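You operate a simulated robot arm through the tools that you are given. There is no shell and no other tool.

Carry out the task below with a simulated robot arm. There is one attempt and no reset: what you move stays moved.

TASK
Share out the battery cells on the top of the long table. At the end: the black battery cell that says "4" from the top of the long table is on top of the red case on the top of the long table; the black battery cell that says "3" from the top of the long table is in the green crate; the yellow weight is on the gold grease tin; the black battery cell marked "2" from the top of the long table is on top of the blue box on the top of the long table; whatever was shut is shut again. Leave all else as you found it, and nothing knocked over.

It is judged by the outcome, as a careful person would: the job done as asked, and still so three seconds after it is handed in. It fails if anything else is knocked over, pushed out of place, dropped, spilled or broken.

THE ROBOT
A 7-joint arm with a two-finger parallel gripper, fixed in place. Base frame: the origin is on the floor under the middle of its stand, x ahead of it, y to its left, z up; the work surface is at about z = 0.78. Units: m, degrees, N and s.
With the tool pointing down near the work surface it reaches from about 0.3 to 0.7 m from the base axis. Its first joint turns from -66.0 to 66.0 degrees. Payload 1.57 kg.
Tool frame: the origin (TCP) lies between the finger pads and is the grasp point; the fingertips stand 0.03 m ahead of it; z points along the fingers, y is the line along which they close. Largest opening 0.11 m; finger width 0.024, thickness 0.012; the body of the gripper, 0.048 by 0.112 m, starts 0.078 m behind the TCP.
Orientation is told as [roll, pitch, yaw] about the base's x, y, z axes, in that order, counted from this pose: with the fingers straight down and closing along the base's y, the tool's x points along the base's -x, its y along +y and its z along -z.

THE INTERFACE
- The arm moves only by the tool nudge_tool. Its argument "commands" is a list of rows, each a list of 7 numbers: the opening in per cent of the stroke, from 0 (shut) to 100 (fully open), then the shift along the tool's x, y, z in units of 50 mm (1.0 is 50 mm), then the turn, a rotation vector about the tool's x, y, z in units of 4 degrees (1.0 is 4 degrees). In form: [[grip, dx, dy, dz, wx, wy, wz], ...]. A call has 1 to 20 rows; each row shifts and turns the commanded pose from where the row before left it, along the tool's axes as they then stand. A call with a number of a shift or a turn outside -1 to 1 is refused whole. Each row takes 0.2 s and may step no farther than 0.05 m and 8.6 degrees from the row before; otherwise, or with a gripper value out of range, the whole call is refused. A pose out of reach is approached as far as the arm can. The call stops where the force on the tool passes 40 N (or 10 N more than at its start, if that is more) or the arm is blocked; 0.2 s more then pass. The fingers move at their own pace (about 0.108 m/s each) and stop on an object; they squeeze with about 29 N. The grip force told is the motor's: it shows also when the fingers shut on nothing. Time passes only in rows, and 0.2 s behind the last, so rows that do not move let the fingers close. It gives the time, the measured TCP pose, the force on the tool (base axes), the opening and the grip force at its end, in the units of the frame above (readings bear some noise), with the torque about the TCP (base axes, N m) and any sound that the robot's microphone picked up.
- Cameras (640 x 400 px; columns grow to the right, rows downward): "scene" is fixed at [0.1681, -0.4102, 1.3826]; the picture's right is [0.64, -0.77, 0.00], its down [-0.58, -0.49, -0.65] and it looks along [0.50, 0.42, -0.76] (base axes); focal length 267 px, centre (320, 200). "wrist" rides on the gripper at [0.07, 0.016, -0.141] in the tool frame; the picture's right is [-0.23, 0.97, 0.00], its down [-0.85, -0.20, -0.48] and it looks along [-0.47, -0.11, 0.88] (tool axes); focal length 222 px, centre (320, 200). There is no depth. A picture from a camera that has moved, and an enlarged one, comes with that camera's place and axes in the base frame and with its lens.
- snapshot(camera): a new picture of that camera. It takes no simulated time.
- enlarge(camera, box): a new picture of the part [left, top, right, bottom] of that camera's present view, enlarged. It takes no simulated time.
- job_done(): hands the job in; it is judged then, once.

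Nothing tells you positions but the pictures and the camera data. Unless the task says otherwise, let go and move clear before handing in.

The tools are called as name(argument=value, ...) on one line, values as JSON. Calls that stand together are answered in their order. nudge_tool: Moves the arm, as the interface text tells. Its arguments: {"type":"object","properties":{"commands":{"type":"array"}},"required":["commands"]} The other tools are called the same way: snapshot (camera) takes a picture; enlarge (camera, box) takes an enlarged picture of a part of a camera's view; job_done () hands the job in.

At the start:

```text
time: 0.0
ee_pos: [0.3322, 0.0509, 1.1159]
orientation: [-0.1, 0.1, 0.0]
wrist_force: [-0.5, 0.0, -0.5]
ft_torque: [0.01, 0.03, -0.03]
width: 0.1101
grasp_force: 0.2
```

scene: 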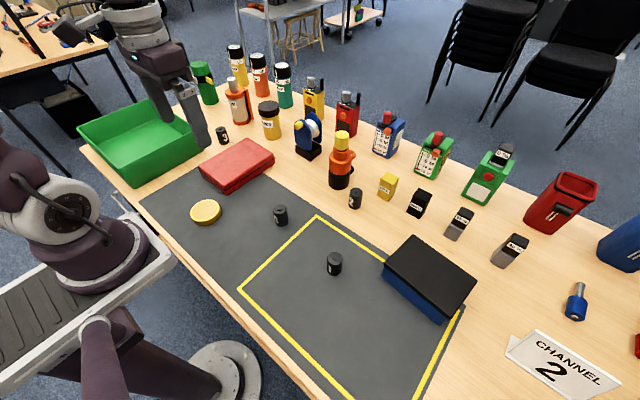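
wrist: 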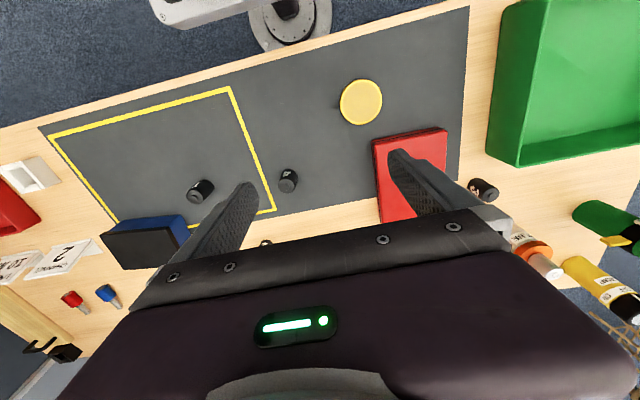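

I see a table with several small black cells (near the green crate, on the grey mat, and beside the orange-topped item), a red case, a blue box, a green crate and a yellow weight. I'll zoom in to read the labels before moving anything.

enlarge(camera="scene", box=[240, 170, 400, 290])

enlarge(camera="scene", box=[180, 60, 340, 160])

enlarge(camera="scene", box=[320, 140, 480, 240])

enlarge(camera="scene", box=[80, 80, 280, 230])

enlarge(camera="scene", box=[440, 130, 640, 255])

enlarge(camera="wrist", box=[160, 130, 320, 250])

enlarge(camera="wrist", box=[440, 150, 640, 300])

```text
3.33 times, centred on (320, 230) of scene
camera zoom: at [0.1681, -0.4102, 1.3826], right [0.64, -0.77, 0.0], down [-0.58, -0.49, -0.65], along [0.5, 0.42, -0.76], focal length 890 px, centre (320, 100)
```

zoom: 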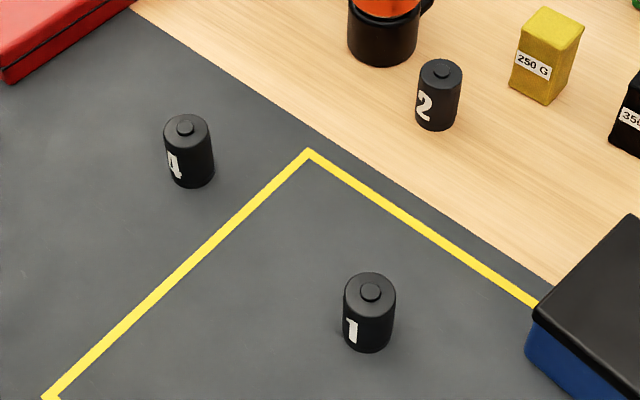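

```text
4.00 times, centred on (260, 110) of scene
camera zoom: at [0.1681, -0.4102, 1.3826], right [0.64, -0.77, 0.0], down [-0.58, -0.49, -0.65], along [0.5, 0.42, -0.76], focal length 1068 px, centre (560, 560)
```

zoom: 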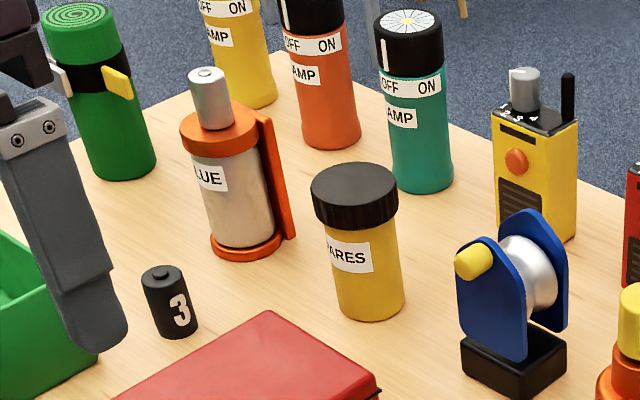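

```text
4.00 times, centred on (400, 190) of scene
camera zoom: at [0.1681, -0.4102, 1.3826], right [0.64, -0.77, 0.0], down [-0.58, -0.49, -0.65], along [0.5, 0.42, -0.76], focal length 1068 px, centre (0, 240)
```

zoom: 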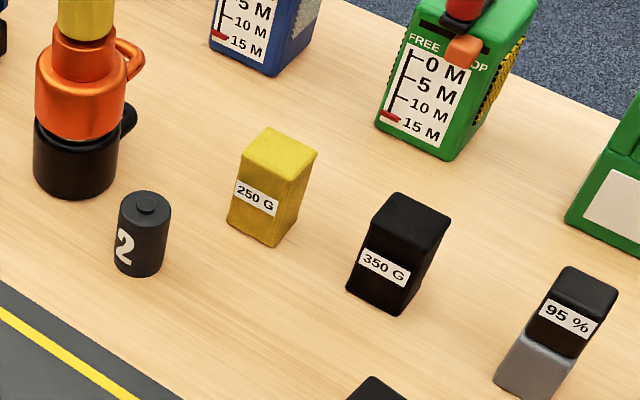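

```text
2.67 times, centred on (180, 155) of scene
camera zoom: at [0.1681, -0.4102, 1.3826], right [0.64, -0.77, 0.0], down [-0.58, -0.49, -0.65], along [0.5, 0.42, -0.76], focal length 712 px, centre (693, 320)
```

zoom: 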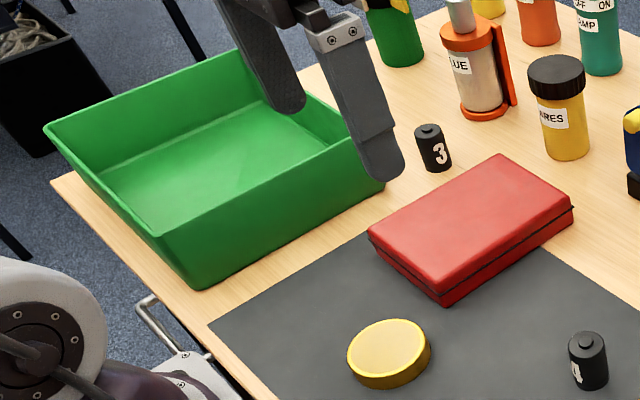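

```text
3.20 times, centred on (540, 192) of scene
camera zoom: at [0.1681, -0.4102, 1.3826], right [0.64, -0.77, 0.0], down [-0.58, -0.49, -0.65], along [0.5, 0.42, -0.76], focal length 854 px, centre (-384, 224)
```

zoom: 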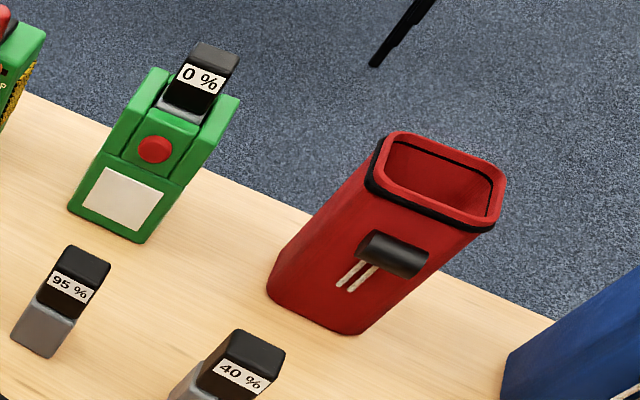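

```text
3.33 times, centred on (240, 190) of wrist
camera zoom: at [0.2634, 0.0684, 1.2569], right [0.23, 0.97, 0.0], down [0.85, -0.2, 0.48], along [0.47, -0.11, -0.88], focal length 740 px, centre (587, 233)
```

zoom: 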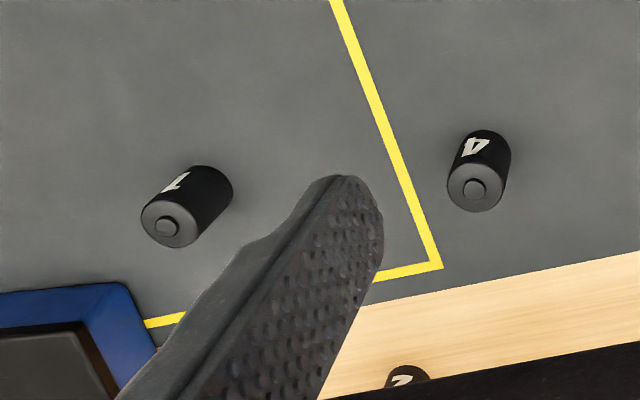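

```text
2.67 times, centred on (540, 225) of wrist
camera zoom: at [0.2634, 0.0684, 1.2569], right [0.23, 0.97, 0.0], down [0.85, -0.2, 0.48], along [0.47, -0.11, -0.88], focal length 592 px, centre (-267, 133)
```

zoom: 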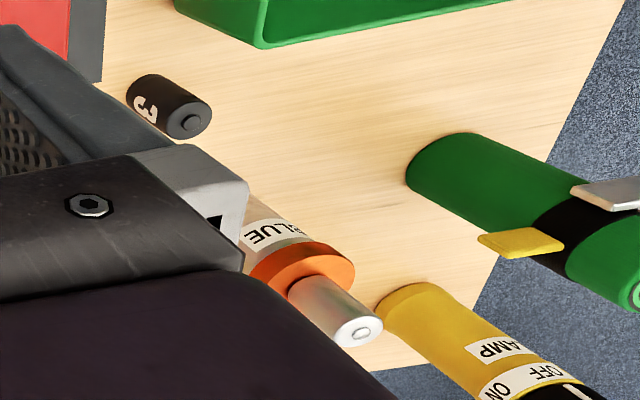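

I can read the four cells: "4" at about (0.44, -0.05), "2" at about (0.616, -0.167), "3" at about (0.557, 0.375), and "1", which stays put. The yellow 250 G weight is near (0.71, -0.21) and the gold tin near (0.32, 0.13). I'll zoom in on the weight, tin, blue box and red case, and move above cell 4.

enlarge(camera="scene", box=[360, 220, 500, 330])

enlarge(camera="scene", box=[170, 130, 290, 235])

enlarge(camera="scene", box=[350, 160, 430, 220])

nudge_tool(commands=[[100, -0.36, -0.327, 0.55, 0, 0, 0], [100, -0.36, -0.327, 0.55, 0, 0, 0], [100, -0.36, -0.327, 0.55, 0, 0, 0], [100, -0.36, -0.327, 0.55, 0, 0, 0], [100, -0.36, -0.327, 0.55, 0, 0, 0], [100, -0.36, -0.327, 0.55, 0, 0, 0]])

```text
3.64 times, centred on (430, 275) of scene
camera zoom: at [0.1681, -0.4102, 1.3826], right [0.64, -0.77, 0.0], down [-0.58, -0.49, -0.65], along [0.5, 0.42, -0.76], focal length 971 px, centre (-80, -73)
```

zoom: 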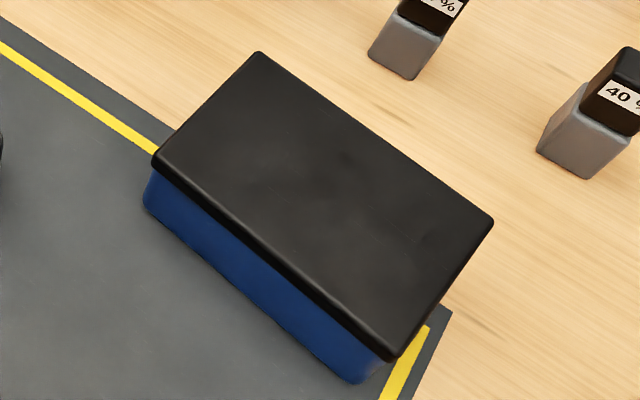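

```text
3.81 times, centred on (230, 182) of scene
camera zoom: at [0.1681, -0.4102, 1.3826], right [0.64, -0.77, 0.0], down [-0.58, -0.49, -0.65], along [0.5, 0.42, -0.76], focal length 1017 px, centre (663, 267)
```

zoom: 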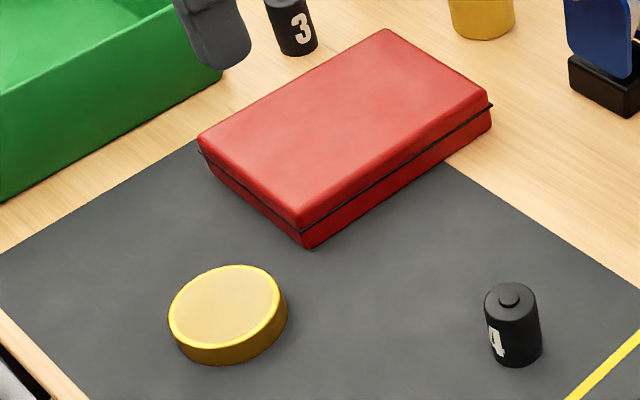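

```text
6.67 times, centred on (390, 190) of scene
camera zoom: at [0.1681, -0.4102, 1.3826], right [0.64, -0.77, 0.0], down [-0.58, -0.49, -0.65], along [0.5, 0.42, -0.76], focal length 1780 px, centre (-147, 267)
```

zoom: 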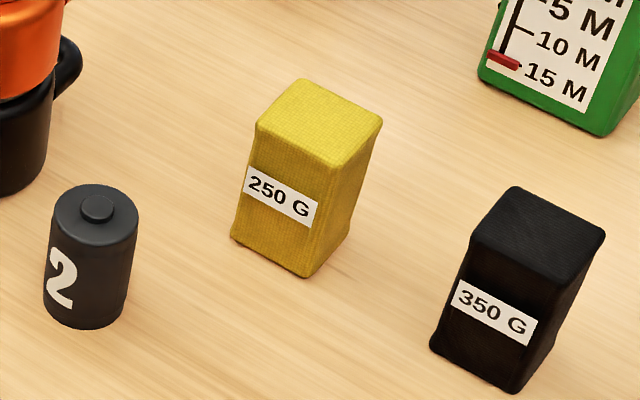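

```text
time: 1.4
ee_pos: [0.4403, -0.048, 0.9503]
orientation: [0.0, 0.0, 0.0]
wrist_force: [-0.5, 0.8, -0.1]
ft_torque: [0.04, 0.01, 0.0]
width: 0.11
grasp_force: 0.1
```

The arm is above cell 4, and the blue box lid measures about z 0.843, the red case top about 0.812 and the tin top about 0.804. I'll check the alignment with the wrist camera before going down.

snapshot(camera="wrist")

```text
taken
camera wrist: at [0.3711, -0.0314, 1.0921], right [0.23, 0.97, 0.0], down [0.85, -0.2, 0.48], along [0.47, -0.11, -0.88], focal length 222 px, centre (320, 200)
```

wrist: 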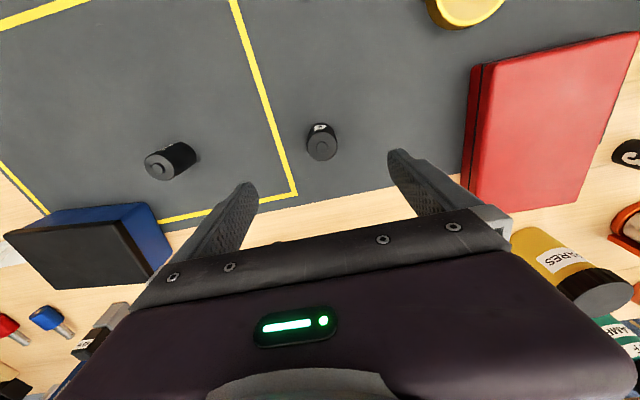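

Cell 4 lies right under the tool at (0.441, -0.047), so I'll descend straight and close on it.

nudge_tool(commands=[[70, 0, 0.02, 0.65, 0, 0, 0], [70, 0, 0, 0.65, 0, 0, 0], [70, 0, 0, 0.65, 0, 0, 0], [70, 0, 0, 0.65, 0, 0, 0], [70, 0, 0, 0, 0, 0, 0]])

snapshot(camera="wrist")

```text
time: 2.6
ee_pos: [0.4407, -0.0442, 0.8213]
orientation: [0.0, 0.0, 0.0]
wrist_force: [0.0, 0.2, -0.3]
ft_torque: [0.02, -0.01, 0.02]
width: 0.077
grasp_force: 0.1
```

```text
taken
camera wrist: at [0.3719, -0.0279, 0.9614], right [0.23, 0.97, 0.0], down [0.85, -0.2, 0.48], along [0.47, -0.11, -0.88], focal length 222 px, centre (320, 200)
```

wrist: 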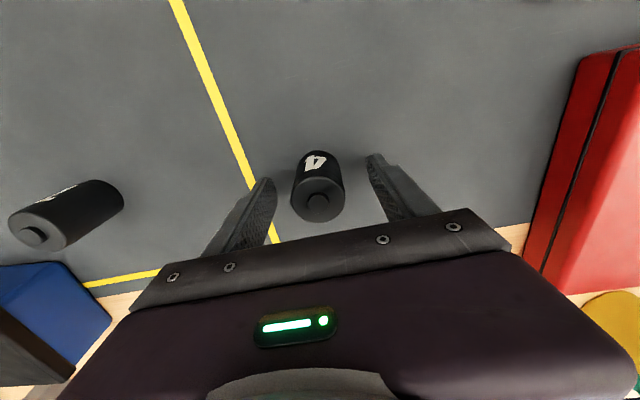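

The cell sits centred between the fingers, so I'll close the grip and lift it a little to check the hold.

nudge_tool(commands=[[0, 0, 0, 0, 0, 0, 0], [0, 0, 0, 0, 0, 0, 0], [0, 0, 0, 0, 0, 0, 0], [0, 0, 0, 0, 0, 0, 0], [0, 0, 0, -0.3, 0, 0, 0], [0, 0, 0, -0.6, 0, 0, 0], [0, 0, 0, -0.6, 0, 0, 0]])

snapshot(camera="wrist")

```text
time: 4.2
ee_pos: [0.4406, -0.0447, 0.8951]
orientation: [0.0, -0.1, 0.0]
wrist_force: [0.2, -0.1, -1.4]
ft_torque: [-0.02, 0.0, -0.01]
width: 0.035
grasp_force: 28.8
```

```text
taken
camera wrist: at [0.3712, -0.0276, 1.0364], right [0.23, 0.97, 0.0], down [0.86, -0.2, 0.48], along [0.47, -0.11, -0.88], focal length 222 px, centre (320, 200)
```

wrist: 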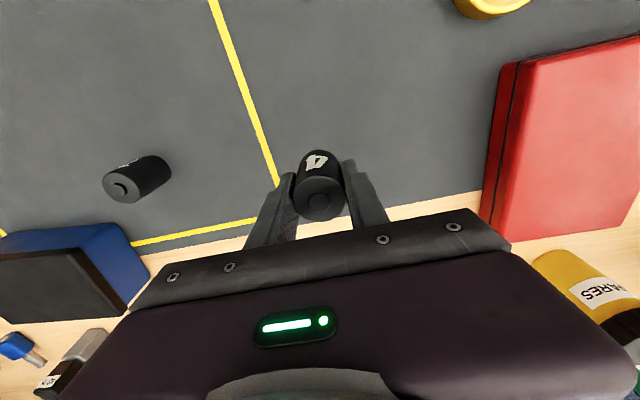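

Cell 4 is held (width 0.035). I'll carry it over the red case centre and look before lowering.

nudge_tool(commands=[[0, 0, 0, -0.4, 0, 0, 0], [0, -0.125, 0.637, 0, 0, 0, 0], [0, -0.125, 0.637, 0, 0, 0, 0], [0, -0.125, 0.637, 0, 0, 0, 0], [0, -0.125, 0.637, 0, 0, 0, 0], [0, -0.125, 0.637, 0, 0, 0, 0], [0, -0.125, 0.637, 0, 0, 0, 0], [0, -0.125, 0.637, 0, 0, 0, 0], [0, -0.125, 0.637, 0, 0, 0, 0], [0, 0, 0, 0, 0, 0, 0]])

snapshot(camera="wrist")

snapshot(camera="scene")

```text
time: 6.4
ee_pos: [0.4911, 0.2111, 0.9161]
orientation: [0.0, 0.0, 0.0]
wrist_force: [-0.2, -0.5, -1.0]
ft_torque: [0.02, 0.03, -0.02]
width: 0.0349
grasp_force: 29.2
```

```text
taken
camera wrist: at [0.4218, 0.2265, 1.0564], right [0.23, 0.97, 0.0], down [0.86, -0.2, 0.48], along [0.47, -0.11, -0.88], focal length 222 px, centre (320, 200)
```

wrist: 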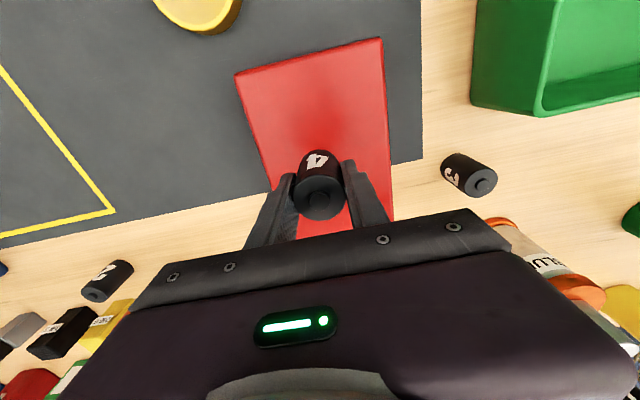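

```text
taken
```

scene: 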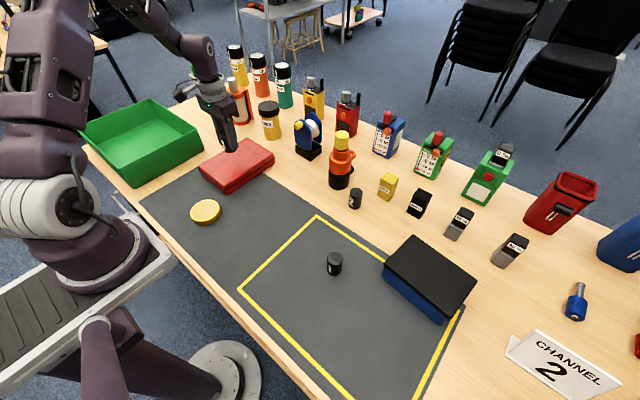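

Cell 4 is over the middle of the red case. I'll lower it close to the surface, then in small steps while watching the force.

nudge_tool(commands=[[0, 0, 0, 0.4, 0, 0, 0], [0, 0, 0, 0.4, 0, 0, 0], [0, 0, 0, 0.28, 0, 0, 0], [0, 0, 0, 0, 0, 0, 0]])

enlarge(camera="scene", box=[190, 120, 290, 200])

```text
time: 7.4
ee_pos: [0.4921, 0.2092, 0.8638]
orientation: [0.1, -0.3, 0.0]
wrist_force: [4.1, 1.8, 21.2]
ft_torque: [0.19, -0.16, 0.04]
width: 0.0343
grasp_force: 29.1
```

```text
5.00 times, centred on (240, 160) of scene
camera zoom: at [0.1679, -0.4103, 1.3826], right [0.64, -0.77, 0.0], down [-0.58, -0.49, -0.65], along [0.5, 0.42, -0.76], focal length 1335 px, centre (720, 400)
```

zoom: 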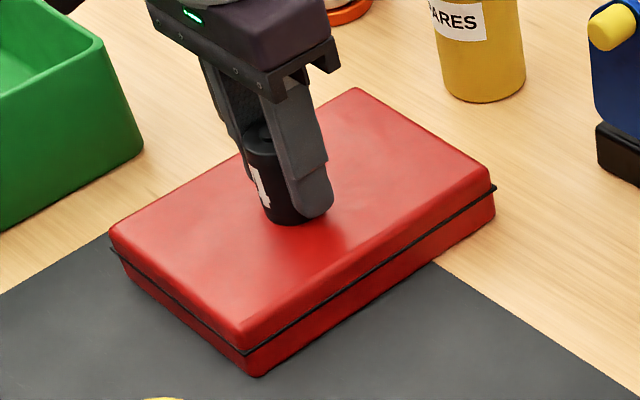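

The cell is already resting on the case with about 21 N of push, so the top is a bit higher than I estimated. I'll ease up a couple of millimetres before letting go.

nudge_tool(commands=[[0, 0, 0, -0.035, 0, 0, 0], [0, 0, 0, 0, 0, 0, 0]])

```text
time: 8.0
ee_pos: [0.49, 0.2083, 0.864]
orientation: [-0.1, 0.1, -0.1]
wrist_force: [0.7, 0.0, -1.5]
ft_torque: [-0.02, 0.0, -0.02]
width: 0.0351
grasp_force: 28.5
```

The force is back to free-hanging, so the cell is within about a millimetre of the case. I'll lower a hair and read the force again.

nudge_tool(commands=[[0, 0, 0, 0.015, 0, 0, 0], [0, 0, 0, 0, 0, 0, 0]])

```text
time: 8.6
ee_pos: [0.4912, 0.2086, 0.864]
orientation: [0.1, 0.0, 0.0]
wrist_force: [0.2, 0.7, -0.9]
ft_torque: [0.02, -0.01, -0.02]
width: 0.0348
grasp_force: 29.0
```

nudge_tool(commands=[[0, 0, 0, 0.01, 0, 0, 0], [0, 0, 0, 0, 0, 0, 0]])

```text
time: 9.2
ee_pos: [0.491, 0.209, 0.8633]
orientation: [0.0, 0.0, 0.1]
wrist_force: [0.2, -0.3, 0.5]
ft_torque: [0.0, -0.03, 0.01]
width: 0.035
grasp_force: 29.1
```

The force shows the cell just touching the case now, so I'll open the fingers and rise straight up.

nudge_tool(commands=[[45, 0, 0, 0, 0, 0, 0], [60, 0, 0, 0, 0, 0, 0], [60, 0, 0, 0, 0, 0, 0], [60, 0, 0, -0.4, 0, 0, 0], [60, 0, 0, -0.7, 0, 0, 0], [60, 0, 0, -0.9, 0, 0, 0], [60, 0, 0, -0.9, 0, 0, 0]])

enlarge(camera="scene", box=[190, 120, 290, 200])

snapshot(camera="wrist")

```text
time: 10.8
ee_pos: [0.4912, 0.2091, 1.0082]
orientation: [0.0, 0.1, 0.0]
wrist_force: [0.7, 0.4, 0.6]
ft_torque: [0.01, 0.0, 0.0]
width: 0.0661
grasp_force: 0.1
```

```text
5.00 times, centred on (240, 160) of scene
camera zoom: at [0.1681, -0.4102, 1.3826], right [0.64, -0.77, 0.0], down [-0.58, -0.49, -0.65], along [0.5, 0.42, -0.76], focal length 1335 px, centre (720, 400)
```

zoom: 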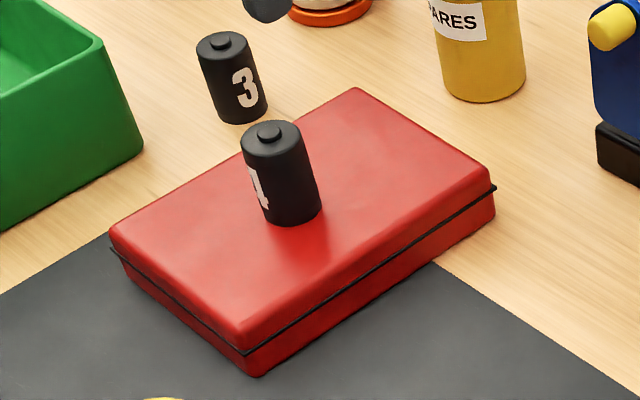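

```text
taken
camera wrist: at [0.4218, 0.2259, 1.149], right [0.23, 0.97, 0.0], down [0.86, -0.2, 0.48], along [0.47, -0.11, -0.88], focal length 222 px, centre (320, 200)
```

wrist: 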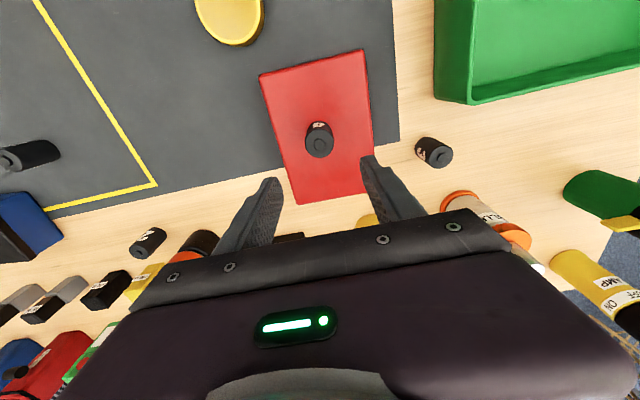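

Cell 4 now stands upright on the red case. Cell 3 measures (0.559, 0.376) in the new view, so I'll move above it.

nudge_tool(commands=[[75, -0.227, 0.557, 0.193, 0, 0, 0], [75, -0.227, 0.557, 0.193, 0, 0, 0], [75, -0.227, 0.557, 0.193, 0, 0, 0], [75, -0.227, 0.557, 0.193, 0, 0, 0], [75, -0.227, 0.557, 0.193, 0, 0, 0], [75, -0.227, 0.557, 0.193, 0, 0, 0], [75, 0, 0, 0, 0, 0, 0]])

snapshot(camera="wrist")

snapshot(camera="scene")

```text
time: 12.4
ee_pos: [0.551, 0.3745, 0.951]
orientation: [-0.5, 0.4, 1.4]
wrist_force: [0.4, 0.0, 0.3]
ft_torque: [-0.01, 0.02, 0.01]
width: 0.0825
grasp_force: 0.2
out of reach, approached as far as the arm can: row 6
```

```text
taken
camera wrist: at [0.482, 0.3901, 1.0909], right [0.2, 0.98, -0.01], down [0.86, -0.17, 0.47], along [0.46, -0.11, -0.88], focal length 222 px, centre (320, 200)
```

wrist: 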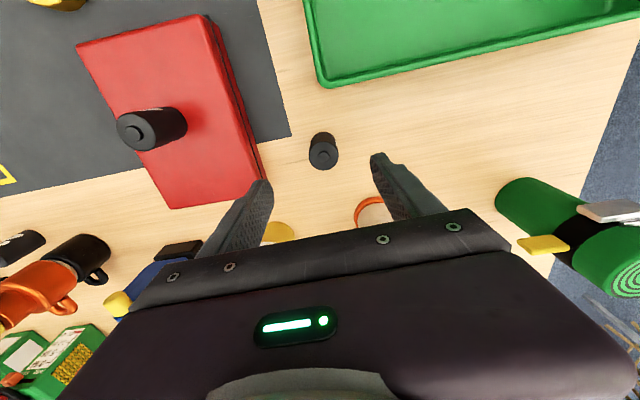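

```text
taken
```

scene: 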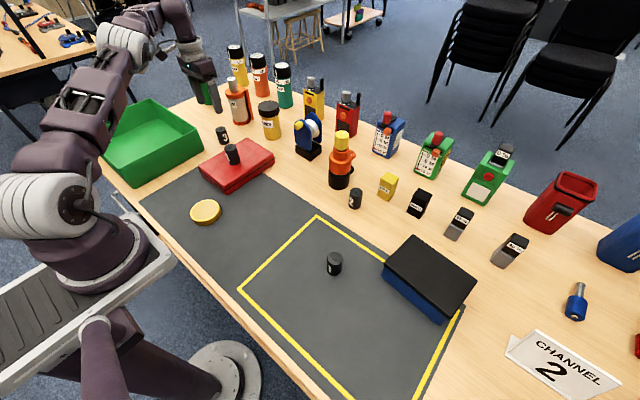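

Cell 3 lies at about (0.556, 0.375), nearly under the tool, but the arm reported its reach limit at this height and turned slightly. I'll descend a little and see whether the pose recovers lower down.

nudge_tool(commands=[[75, 0, 0, 0.3, 0, 0, 0], [75, 0, 0, 0.3, 0, 0, 0], [75, 0, 0, 0, 0, 0, 0]])

```text
time: 13.2
ee_pos: [0.5592, 0.3773, 0.92]
orientation: [0.0, 0.0, 0.0]
wrist_force: [0.1, -0.3, -0.2]
ft_torque: [0.03, 0.01, 0.01]
width: 0.0828
grasp_force: 0.1
```

Lower down the arm reaches the pose properly, so I'll go on down around cell 3.

nudge_tool(commands=[[75, 0.04, -0.02, 0.5, 0, 0, 0], [75, 0, 0, 0.5, 0, 0, 0], [75, 0, 0, 0.5, 0, 0, 0], [75, 0, 0, 0.46, 0, 0, 0], [75, 0, 0, 0, 0, 0, 0]])

snapshot(camera="wrist")

enlarge(camera="scene", box=[160, 70, 280, 160])

```text
time: 14.4
ee_pos: [0.5564, 0.3745, 0.8206]
orientation: [0.0, -0.1, 0.0]
wrist_force: [0.3, 0.3, -1.7]
ft_torque: [-0.01, 0.02, 0.0]
width: 0.0827
grasp_force: 0.0
```

```text
taken
camera wrist: at [0.4867, 0.3915, 0.9614], right [0.23, 0.97, 0.0], down [0.86, -0.2, 0.48], along [0.47, -0.11, -0.88], focal length 222 px, centre (320, 200)
```

wrist: 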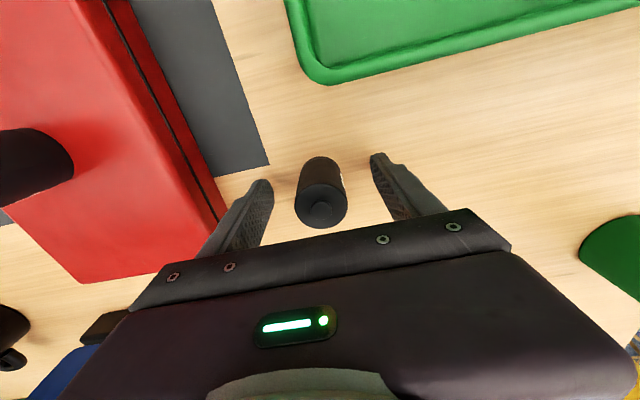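

```text
4.44 times, centred on (220, 115) of scene
camera zoom: at [0.1681, -0.4102, 1.3826], right [0.64, -0.77, 0.0], down [-0.58, -0.49, -0.65], along [0.5, 0.42, -0.76], focal length 1187 px, centre (764, 578)
```

zoom: 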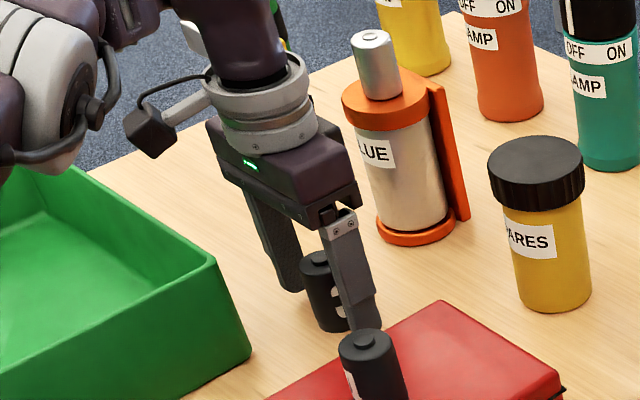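

The cell is between the fingers; I'll shift about 4 mm outward to centre it, close, and lift slightly.

nudge_tool(commands=[[75, -0.07, 0, 0, 0, 0, 0], [0, 0, 0, 0, 0, 0, 0], [0, 0, 0, 0, 0, 0, 0], [0, 0, 0, 0, 0, 0, 0], [0, 0, 0, 0, 0, 0, 0], [0, 0, 0, -0.3, 0, 0, 0], [0, 0, 0, -0.6, 0, 0, 0], [0, 0, 0, -0.6, 0, 0, 0], [0, 0, 0, 0, 0, 0, 0]])

snapshot(camera="wrist")

```text
time: 16.4
ee_pos: [0.5603, 0.376, 0.8959]
orientation: [0.0, 0.0, -0.1]
wrist_force: [0.1, -0.5, -1.4]
ft_torque: [0.01, -0.01, 0.0]
width: 0.035
grasp_force: 29.2
```

```text
taken
camera wrist: at [0.4909, 0.3921, 1.0363], right [0.23, 0.97, 0.0], down [0.86, -0.2, 0.48], along [0.47, -0.11, -0.88], focal length 222 px, centre (320, 200)
```

wrist: 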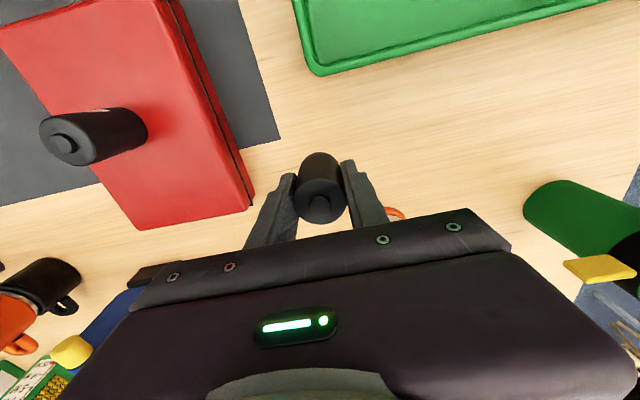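

Cell 3 is held. I'll draw back and rise to clear the crate's rim (about z 0.88), then carry the cell over the crate floor.

nudge_tool(commands=[[0, 0.24, -0.18, -0.43, 0, 0, 0], [0, 0.24, -0.18, -0.43, 0, 0, 0], [0, 0.24, -0.18, -0.43, 0, 0, 0], [0, 0, 0, -0.4, 0, 0, 0], [0, 0.41, 0.4, 0, 0, 0, 0], [0, 0.41, 0.4, 0, 0, 0, 0], [0, 0.41, 0.4, 0, 0, 0, 0], [0, 0.41, 0.4, 0, 0, 0, 0], [0, 0.41, 0.4, 0, 0, 0, 0], [0, 0.41, 0.4, 0, 0, 0, 0], [0, 0.41, 0.4, 0, 0, 0, 0], [0, 0, 0, 0, 0, 0, 0]])

snapshot(camera="wrist")

snapshot(camera="scene")

```text
time: 19.0
ee_pos: [0.3788, 0.4889, 0.9809]
orientation: [0.0, -0.1, 0.0]
wrist_force: [-0.5, 0.6, -0.8]
ft_torque: [0.01, -0.01, 0.03]
width: 0.0347
grasp_force: 28.8
```

```text
taken
camera wrist: at [0.3096, 0.5056, 1.1214], right [0.23, 0.97, 0.0], down [0.86, -0.2, 0.48], along [0.47, -0.11, -0.88], focal length 222 px, centre (320, 200)
```

wrist: 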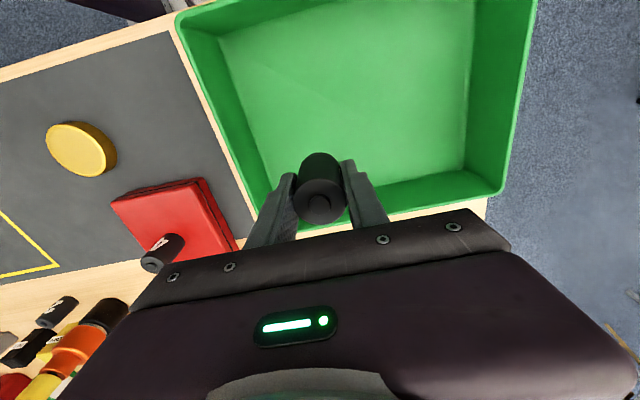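

```text
taken
```

scene: 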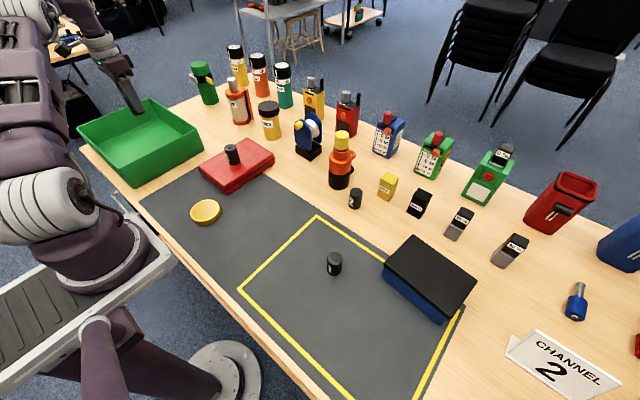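

Cell 3 is over the open floor of the crate, clear of the walls. I'll lower it to just above the floor and check the force.

nudge_tool(commands=[[0, 0, 0, 0.5, 0, 0, 0], [0, 0, 0, 0.5, 0, 0, 0], [0, 0, 0, 0.5, 0, 0, 0], [0, 0, 0, 0.5, 0, 0, 0], [0, 0, 0, 0.5, 0, 0, 0], [0, 0, 0, 0.3, 0, 0, 0], [0, 0, 0, 0.16, 0, 0, 0], [0, 0, 0, 0, 0, 0, 0]])

snapshot(camera="wrist")

```text
time: 20.8
ee_pos: [0.3801, 0.4884, 0.8323]
orientation: [0.1, 0.0, 0.0]
wrist_force: [-0.7, 0.0, -0.8]
ft_torque: [-0.02, 0.01, 0.02]
width: 0.0348
grasp_force: 29.3
```

```text
taken
camera wrist: at [0.31, 0.5052, 0.9733], right [0.23, 0.97, 0.0], down [0.86, -0.2, 0.48], along [0.47, -0.11, -0.88], focal length 222 px, centre (320, 200)
```

wrist: 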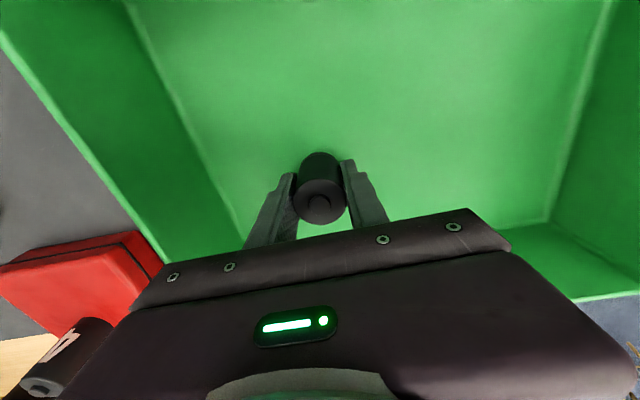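

No contact yet, so I'll step down 2 mm at a time, watching the force.

nudge_tool(commands=[[0, 0, 0, 0.04, 0, 0, 0], [0, 0, 0, 0.02, 0, 0, 0], [0, 0, 0, 0, 0, 0, 0]])

```text
time: 21.6
ee_pos: [0.379, 0.4898, 0.8294]
orientation: [0.0, 0.0, 0.0]
wrist_force: [0.0, -0.7, -1.3]
ft_torque: [0.02, 0.04, -0.02]
width: 0.0345
grasp_force: 28.4
```

nudge_tool(commands=[[0, 0, 0, 0.03, 0, 0, 0], [0, 0, 0, 0, 0, 0, 0]])

```text
time: 22.2
ee_pos: [0.3793, 0.4906, 0.8281]
orientation: [0.0, 0.0, 0.0]
wrist_force: [0.4, -0.7, -1.6]
ft_torque: [-0.01, -0.03, 0.0]
width: 0.0346
grasp_force: 28.7
```

nudge_tool(commands=[[0, 0, 0, 0.03, 0, 0, 0], [0, 0, 0, 0, 0, 0, 0]])

```text
time: 22.8
ee_pos: [0.3806, 0.4893, 0.8281]
orientation: [-0.1, 0.0, 0.0]
wrist_force: [0.0, -0.7, 1.7]
ft_torque: [-0.05, 0.0, -0.02]
width: 0.0346
grasp_force: 28.8
```

Light contact with the crate floor (force rose from -1.3 to +1.7). I'll release and rise straight up.

nudge_tool(commands=[[45, 0, 0, 0, 0, 0, 0], [60, 0, 0, 0, 0, 0, 0], [60, 0, 0, 0, 0, 0, 0], [60, 0, 0, -0.4, 0, 0, 0], [60, 0, 0, -0.7, 0, 0, 0], [60, 0, 0, -0.9, 0, 0, 0], [60, 0, 0, -0.9, 0, 0, 0], [60, 0, 0, -0.5, 0, 0, 0]])

snapshot(camera="wrist")

enlarge(camera="scene", box=[70, 80, 290, 220])

```text
time: 24.6
ee_pos: [0.3812, 0.4896, 0.9959]
orientation: [0.0, 0.0, 0.1]
wrist_force: [-0.5, 0.7, -0.1]
ft_torque: [-0.02, 0.02, 0.01]
width: 0.0658
grasp_force: 0.1
```

```text
taken
camera wrist: at [0.3114, 0.506, 1.1366], right [0.23, 0.97, 0.0], down [0.85, -0.2, 0.48], along [0.47, -0.11, -0.88], focal length 222 px, centre (320, 200)
```

wrist: 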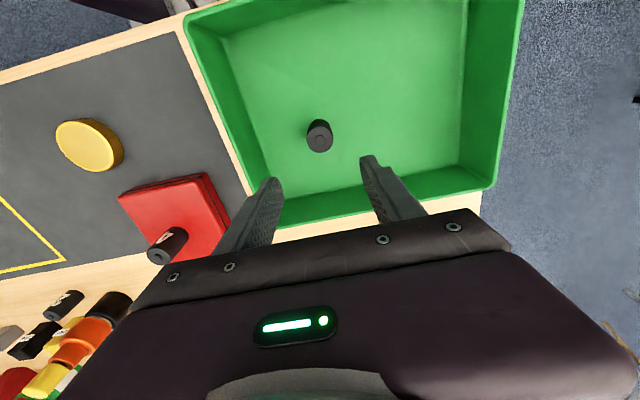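

```text
2.86 times, centred on (180, 150) of scene
camera zoom: at [0.1681, -0.4102, 1.3826], right [0.64, -0.77, 0.0], down [-0.58, -0.49, -0.65], along [0.5, 0.42, -0.76], focal length 763 px, centre (720, 343)
```

zoom: 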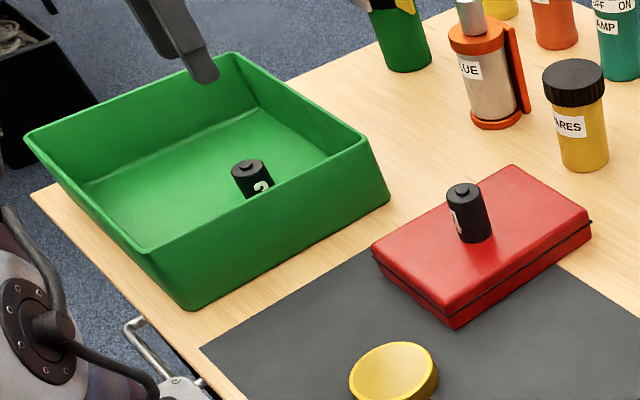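

Cell 3 stands upright in the crate. The gold tin looks a little different in this picture, so I'll take a closer look at it.

enlarge(camera="scene", box=[175, 185, 235, 235])

enlarge(camera="wrist", box=[40, 100, 140, 190])

```text
8.00 times, centred on (205, 210) of scene
camera zoom: at [0.1681, -0.4102, 1.3826], right [0.64, -0.77, 0.0], down [-0.58, -0.49, -0.65], along [0.5, 0.42, -0.76], focal length 2136 px, centre (1240, 120)
```

zoom: 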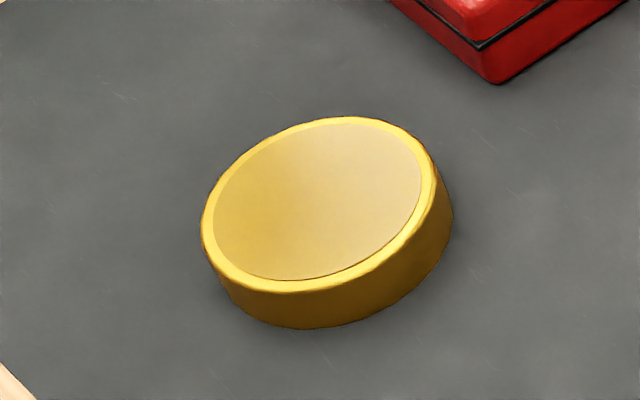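

```text
4.44 times, centred on (90, 145) of wrist
camera zoom: at [0.3114, 0.506, 1.1366], right [0.23, 0.97, 0.0], down [0.85, -0.2, 0.48], along [0.47, -0.11, -0.88], focal length 987 px, centre (1342, 444)
```

zoom: 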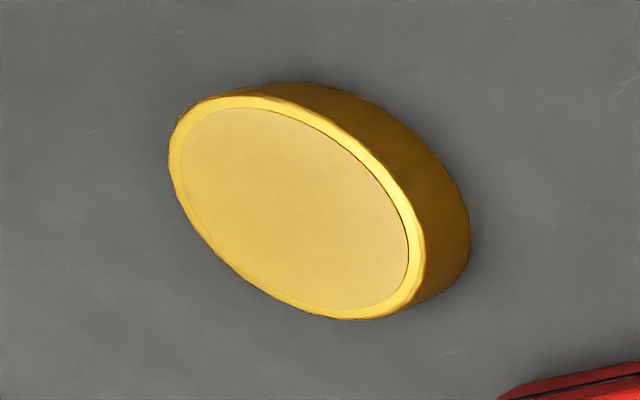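

The tin is a shut, flat-lidded gold tin at about (0.319, 0.135). Next is cell 2 at (0.616, -0.167), close to a tall orange stack at about (0.655, -0.079), so I'll move to a clear spot and turn the gripper about 60 degrees so its body stays off that stack.

nudge_tool(commands=[[60, -0.099, -0.7375, -0.0425, 0, 0, 0], [60, -0.099, -0.7375, -0.0425, 0, 0, 0], [60, -0.099, -0.7375, -0.0425, 0, 0, 0], [60, -0.099, -0.7375, -0.0425, 0, 0, 0], [60, -0.099, -0.7375, -0.0425, 0, 0, 0], [60, -0.099, -0.7375, -0.0425, 0, 0, 0], [60, -0.099, -0.7375, -0.0425, 0, 0, 0], [60, -0.099, -0.7375, -0.0425, 0, 0, 0], [60, -0.099, -0.7375, -0.0425, 0, 0, 0], [60, -0.099, -0.7375, -0.0425, 0, 0, 0], [60, -0.099, -0.7375, -0.0425, 0, 0, 0], [60, -0.099, -0.7375, -0.0425, 0, 0, 0], [60, -0.099, -0.7375, -0.0425, 0, 0, 0], [60, -0.099, -0.7375, -0.0425, 0, 0, 0], [60, -0.099, -0.7375, -0.0425, 0, 0, 0], [60, -0.099, -0.7375, -0.0425, 0, 0, 0], [60, 0, 0, 0, 0, 0, 0]])

snapshot(camera="wrist")

snapshot(camera="scene")

```text
time: 28.2
ee_pos: [0.4592, -0.1021, 1.0297]
orientation: [-0.1, 0.0, 0.0]
wrist_force: [0.2, 0.4, -0.1]
ft_torque: [-0.01, 0.01, 0.02]
width: 0.0661
grasp_force: 0.0
```

```text
taken
camera wrist: at [0.3904, -0.0858, 1.1713], right [0.23, 0.97, 0.0], down [0.86, -0.2, 0.48], along [0.47, -0.11, -0.88], focal length 222 px, centre (320, 200)
```

wrist: 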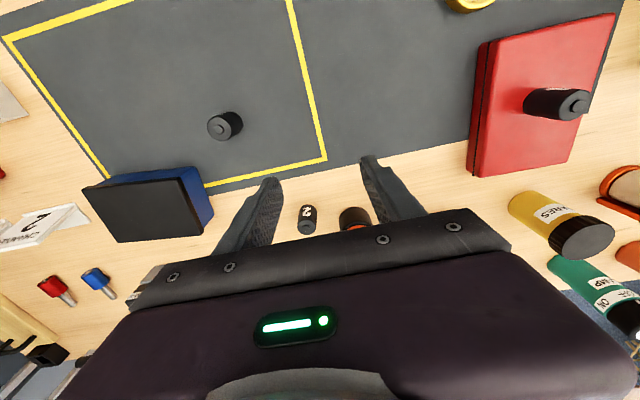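

```text
taken
```

scene: 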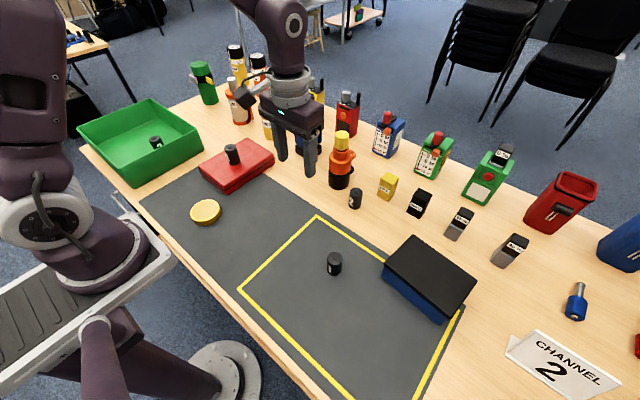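

Everything is still in place, and cell 2 measures (0.618, -0.165). I'll turn the gripper 60 degrees here, at height.

nudge_tool(commands=[[60, 0, 0, 0, 0, 0, -1], [60, 0, 0, 0, 0, 0, -1], [60, 0, 0, 0, 0, 0, -1], [60, 0, 0, 0, 0, 0, -1], [60, 0, 0, 0, 0, 0, -1], [60, 0, 0, 0, 0, 0, -1], [60, 0, 0, 0, 0, 0, -1], [60, 0, 0, 0, 0, 0, -1], [60, 0, 0, 0, 0, 0, -1], [60, 0, 0, 0, 0, 0, -1], [60, 0, 0, 0, 0, 0, -1], [60, 0, 0, 0, 0, 0, -1], [60, 0, 0, 0, 0, 0, -1], [60, 0, 0, 0, 0, 0, -1], [60, 0, 0, 0, 0, 0, -1], [60, 0, 0, 0, 0, 0, 0]])

snapshot(camera="wrist")

```text
time: 31.6
ee_pos: [0.4605, -0.1007, 1.0307]
orientation: [0.0, -0.1, 60.0]
wrist_force: [0.5, -0.1, 0.5]
ft_torque: [0.01, 0.01, 0.0]
width: 0.0658
grasp_force: 0.1
```

```text
taken
camera wrist: at [0.4117, -0.1539, 1.1713], right [-0.73, 0.68, 0.0], down [0.6, 0.64, 0.48], along [0.33, 0.35, -0.88], focal length 222 px, centre (320, 200)
```

wrist: 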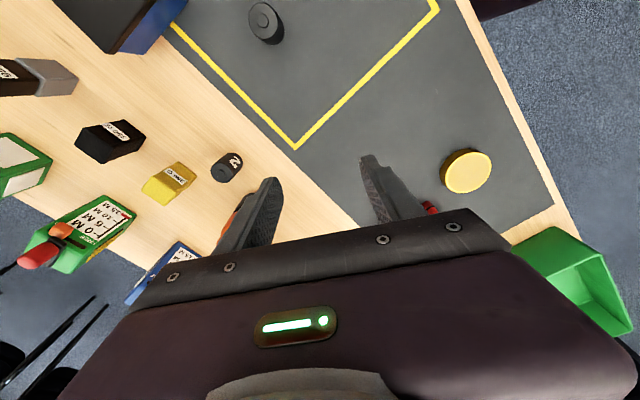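

The gripper is turned to 60 degrees. I'll move over towards cell 2, staying short and high of the orange stack, and look again.

nudge_tool(commands=[[60, -0.016, -0.489, 0.236, 0, 0, 0], [60, -0.016, -0.489, 0.236, 0, 0, 0], [60, -0.016, -0.489, 0.236, 0, 0, 0], [60, -0.016, -0.489, 0.236, 0, 0, 0], [60, -0.016, -0.489, 0.236, 0, 0, 0], [60, -0.016, -0.489, 0.236, 0, 0, 0], [60, 0, 0, 0, 0, 0, 0]])

snapshot(camera="wrist")

enlarge(camera="scene", box=[280, 90, 440, 220])

```text
time: 33.2
ee_pos: [0.5893, -0.1725, 0.9601]
orientation: [0.1, 0.1, 60.1]
wrist_force: [0.3, -0.5, -0.3]
ft_torque: [0.0, 0.03, 0.04]
width: 0.0659
grasp_force: 0.1
```

```text
taken
camera wrist: at [0.5409, -0.224, 1.1008], right [-0.73, 0.68, 0.0], down [0.6, 0.64, 0.48], along [0.33, 0.35, -0.88], focal length 222 px, centre (320, 200)
```

wrist: 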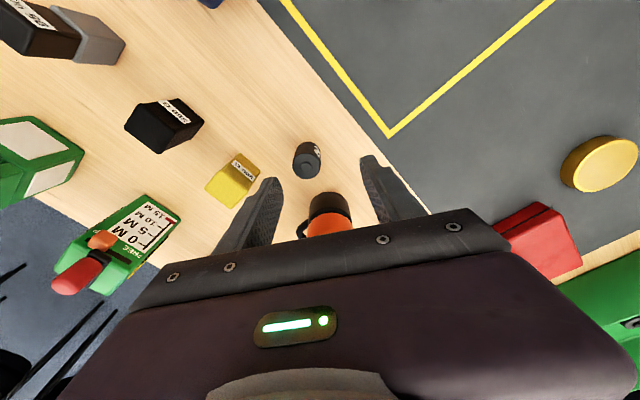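

```text
3.08 times, centred on (360, 155) of scene
camera zoom: at [0.1681, -0.4102, 1.3826], right [0.64, -0.77, 0.0], down [-0.58, -0.49, -0.65], along [0.5, 0.42, -0.76], focal length 822 px, centre (197, 338)
```

zoom: 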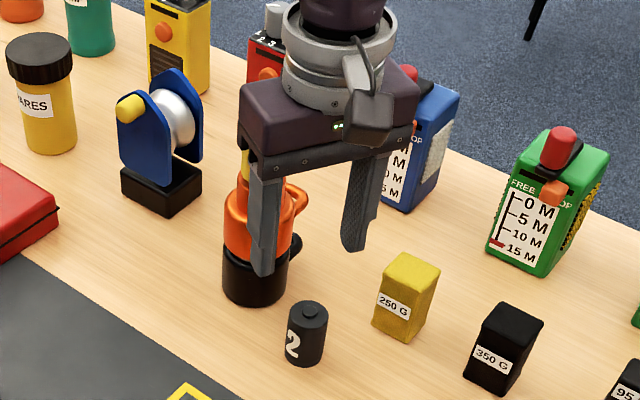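

I'll zoom the wrist view to pin down cell 2 and the orange stack before descending.

enlarge(camera="wrist", box=[220, 110, 400, 250])

```text
2.86 times, centred on (310, 180) of wrist
camera zoom: at [0.5409, -0.224, 1.1008], right [-0.73, 0.68, 0.0], down [0.6, 0.64, 0.48], along [0.33, 0.35, -0.88], focal length 635 px, centre (349, 257)
```

zoom: 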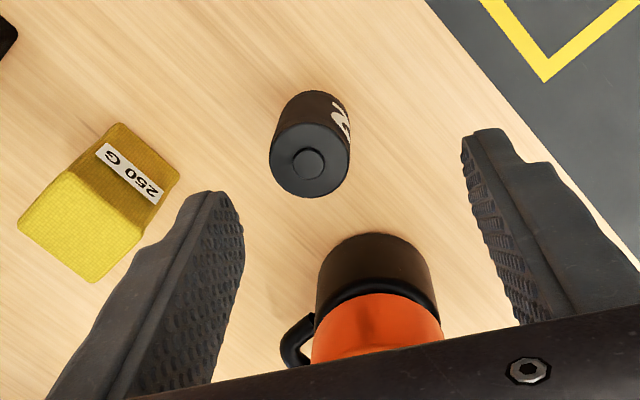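

Cell 2 is at (0.621, -0.164), and the body will clear the orange stack by about 4 cm and the yellow weight by about 2.5 cm. I'll centre over it first, and then descend.

nudge_tool(commands=[[60, -0.147, -0.153, 0.3, 0, 0, 0], [60, -0.147, -0.153, 0.3, 0, 0, 0], [60, -0.147, -0.153, 0.3, 0, 0, 0], [60, 0, 0, 0, 0, 0, 0]])

enlarge(camera="wrist", box=[220, 110, 400, 250])

enlarge(camera="scene", box=[280, 90, 440, 220])

```text
time: 34.2
ee_pos: [0.6199, -0.1629, 0.915]
orientation: [-0.1, 0.0, 59.9]
wrist_force: [0.3, -0.2, -0.7]
ft_torque: [0.01, 0.0, -0.01]
width: 0.0661
grasp_force: 0.1
```

```text
2.86 times, centred on (310, 180) of wrist
camera zoom: at [0.5704, -0.2155, 1.0555], right [-0.73, 0.68, 0.0], down [0.6, 0.64, 0.48], along [0.33, 0.35, -0.88], focal length 635 px, centre (349, 257)
```

zoom: 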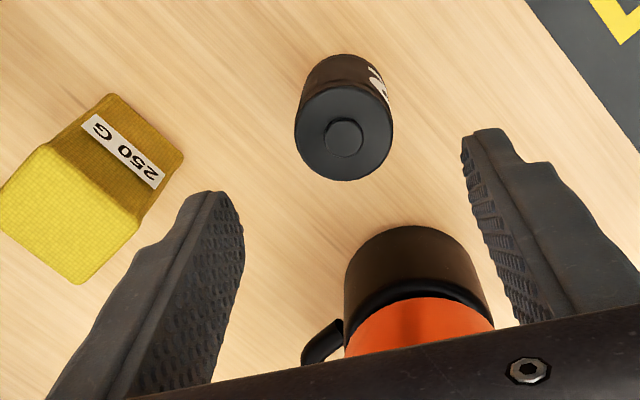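

```text
3.08 times, centred on (360, 155) of scene
camera zoom: at [0.1681, -0.4102, 1.3826], right [0.64, -0.77, 0.0], down [-0.58, -0.49, -0.65], along [0.5, 0.42, -0.76], focal length 822 px, centre (197, 338)
```

zoom: 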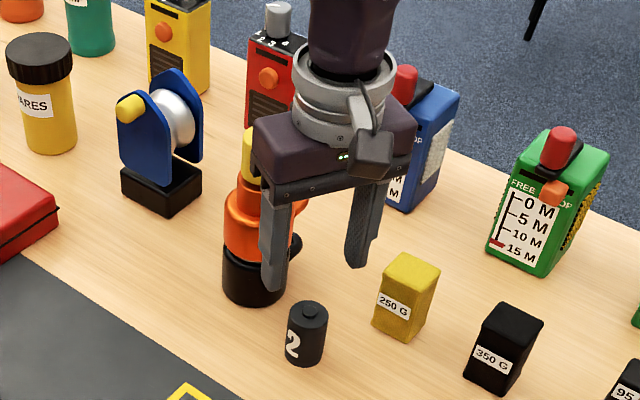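

Alignment with cell 2 is within 2 mm. I'll go down halfway and check the clearance to the orange stack.

nudge_tool(commands=[[60, -0.02, -0.04, 0.4, 0, 0, 0], [60, 0, 0, 0.4, 0, 0, 0], [60, 0, 0, 0, 0, 0, 0]])

enlarge(camera="wrist", box=[220, 110, 400, 250])

enlarge(camera="scene", box=[280, 90, 440, 220])

```text
time: 35.0
ee_pos: [0.6242, -0.1626, 0.8747]
orientation: [0.0, 0.0, 60.0]
wrist_force: [-0.3, -0.1, -0.2]
ft_torque: [0.02, -0.01, -0.03]
width: 0.0659
grasp_force: 0.0
```

```text
2.86 times, centred on (310, 180) of wrist
camera zoom: at [0.5739, -0.2151, 1.0151], right [-0.73, 0.68, 0.0], down [0.6, 0.64, 0.48], along [0.33, 0.35, -0.88], focal length 635 px, centre (349, 257)
```

zoom: 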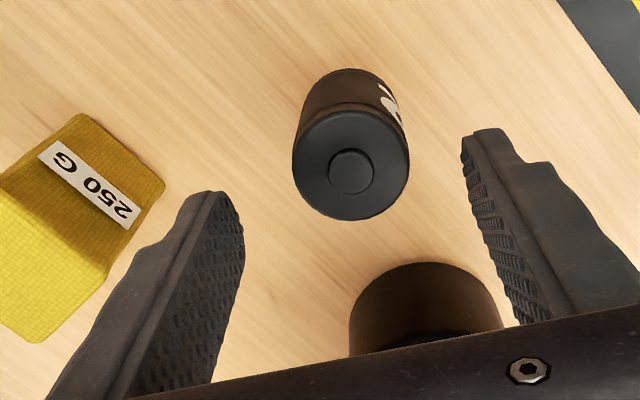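

```text
3.08 times, centred on (360, 155) of scene
camera zoom: at [0.1681, -0.4102, 1.3826], right [0.64, -0.77, 0.0], down [-0.58, -0.49, -0.65], along [0.5, 0.42, -0.76], focal length 822 px, centre (197, 338)
```

zoom: 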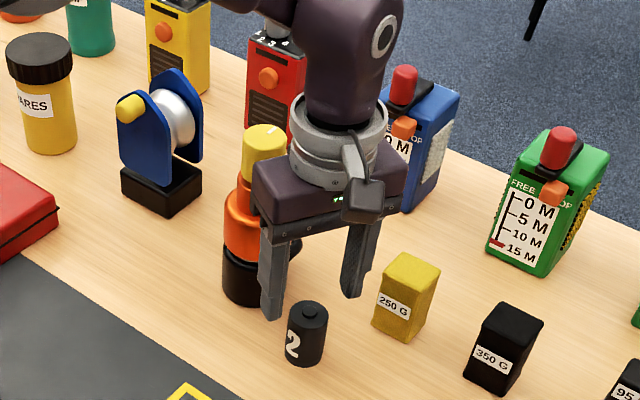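

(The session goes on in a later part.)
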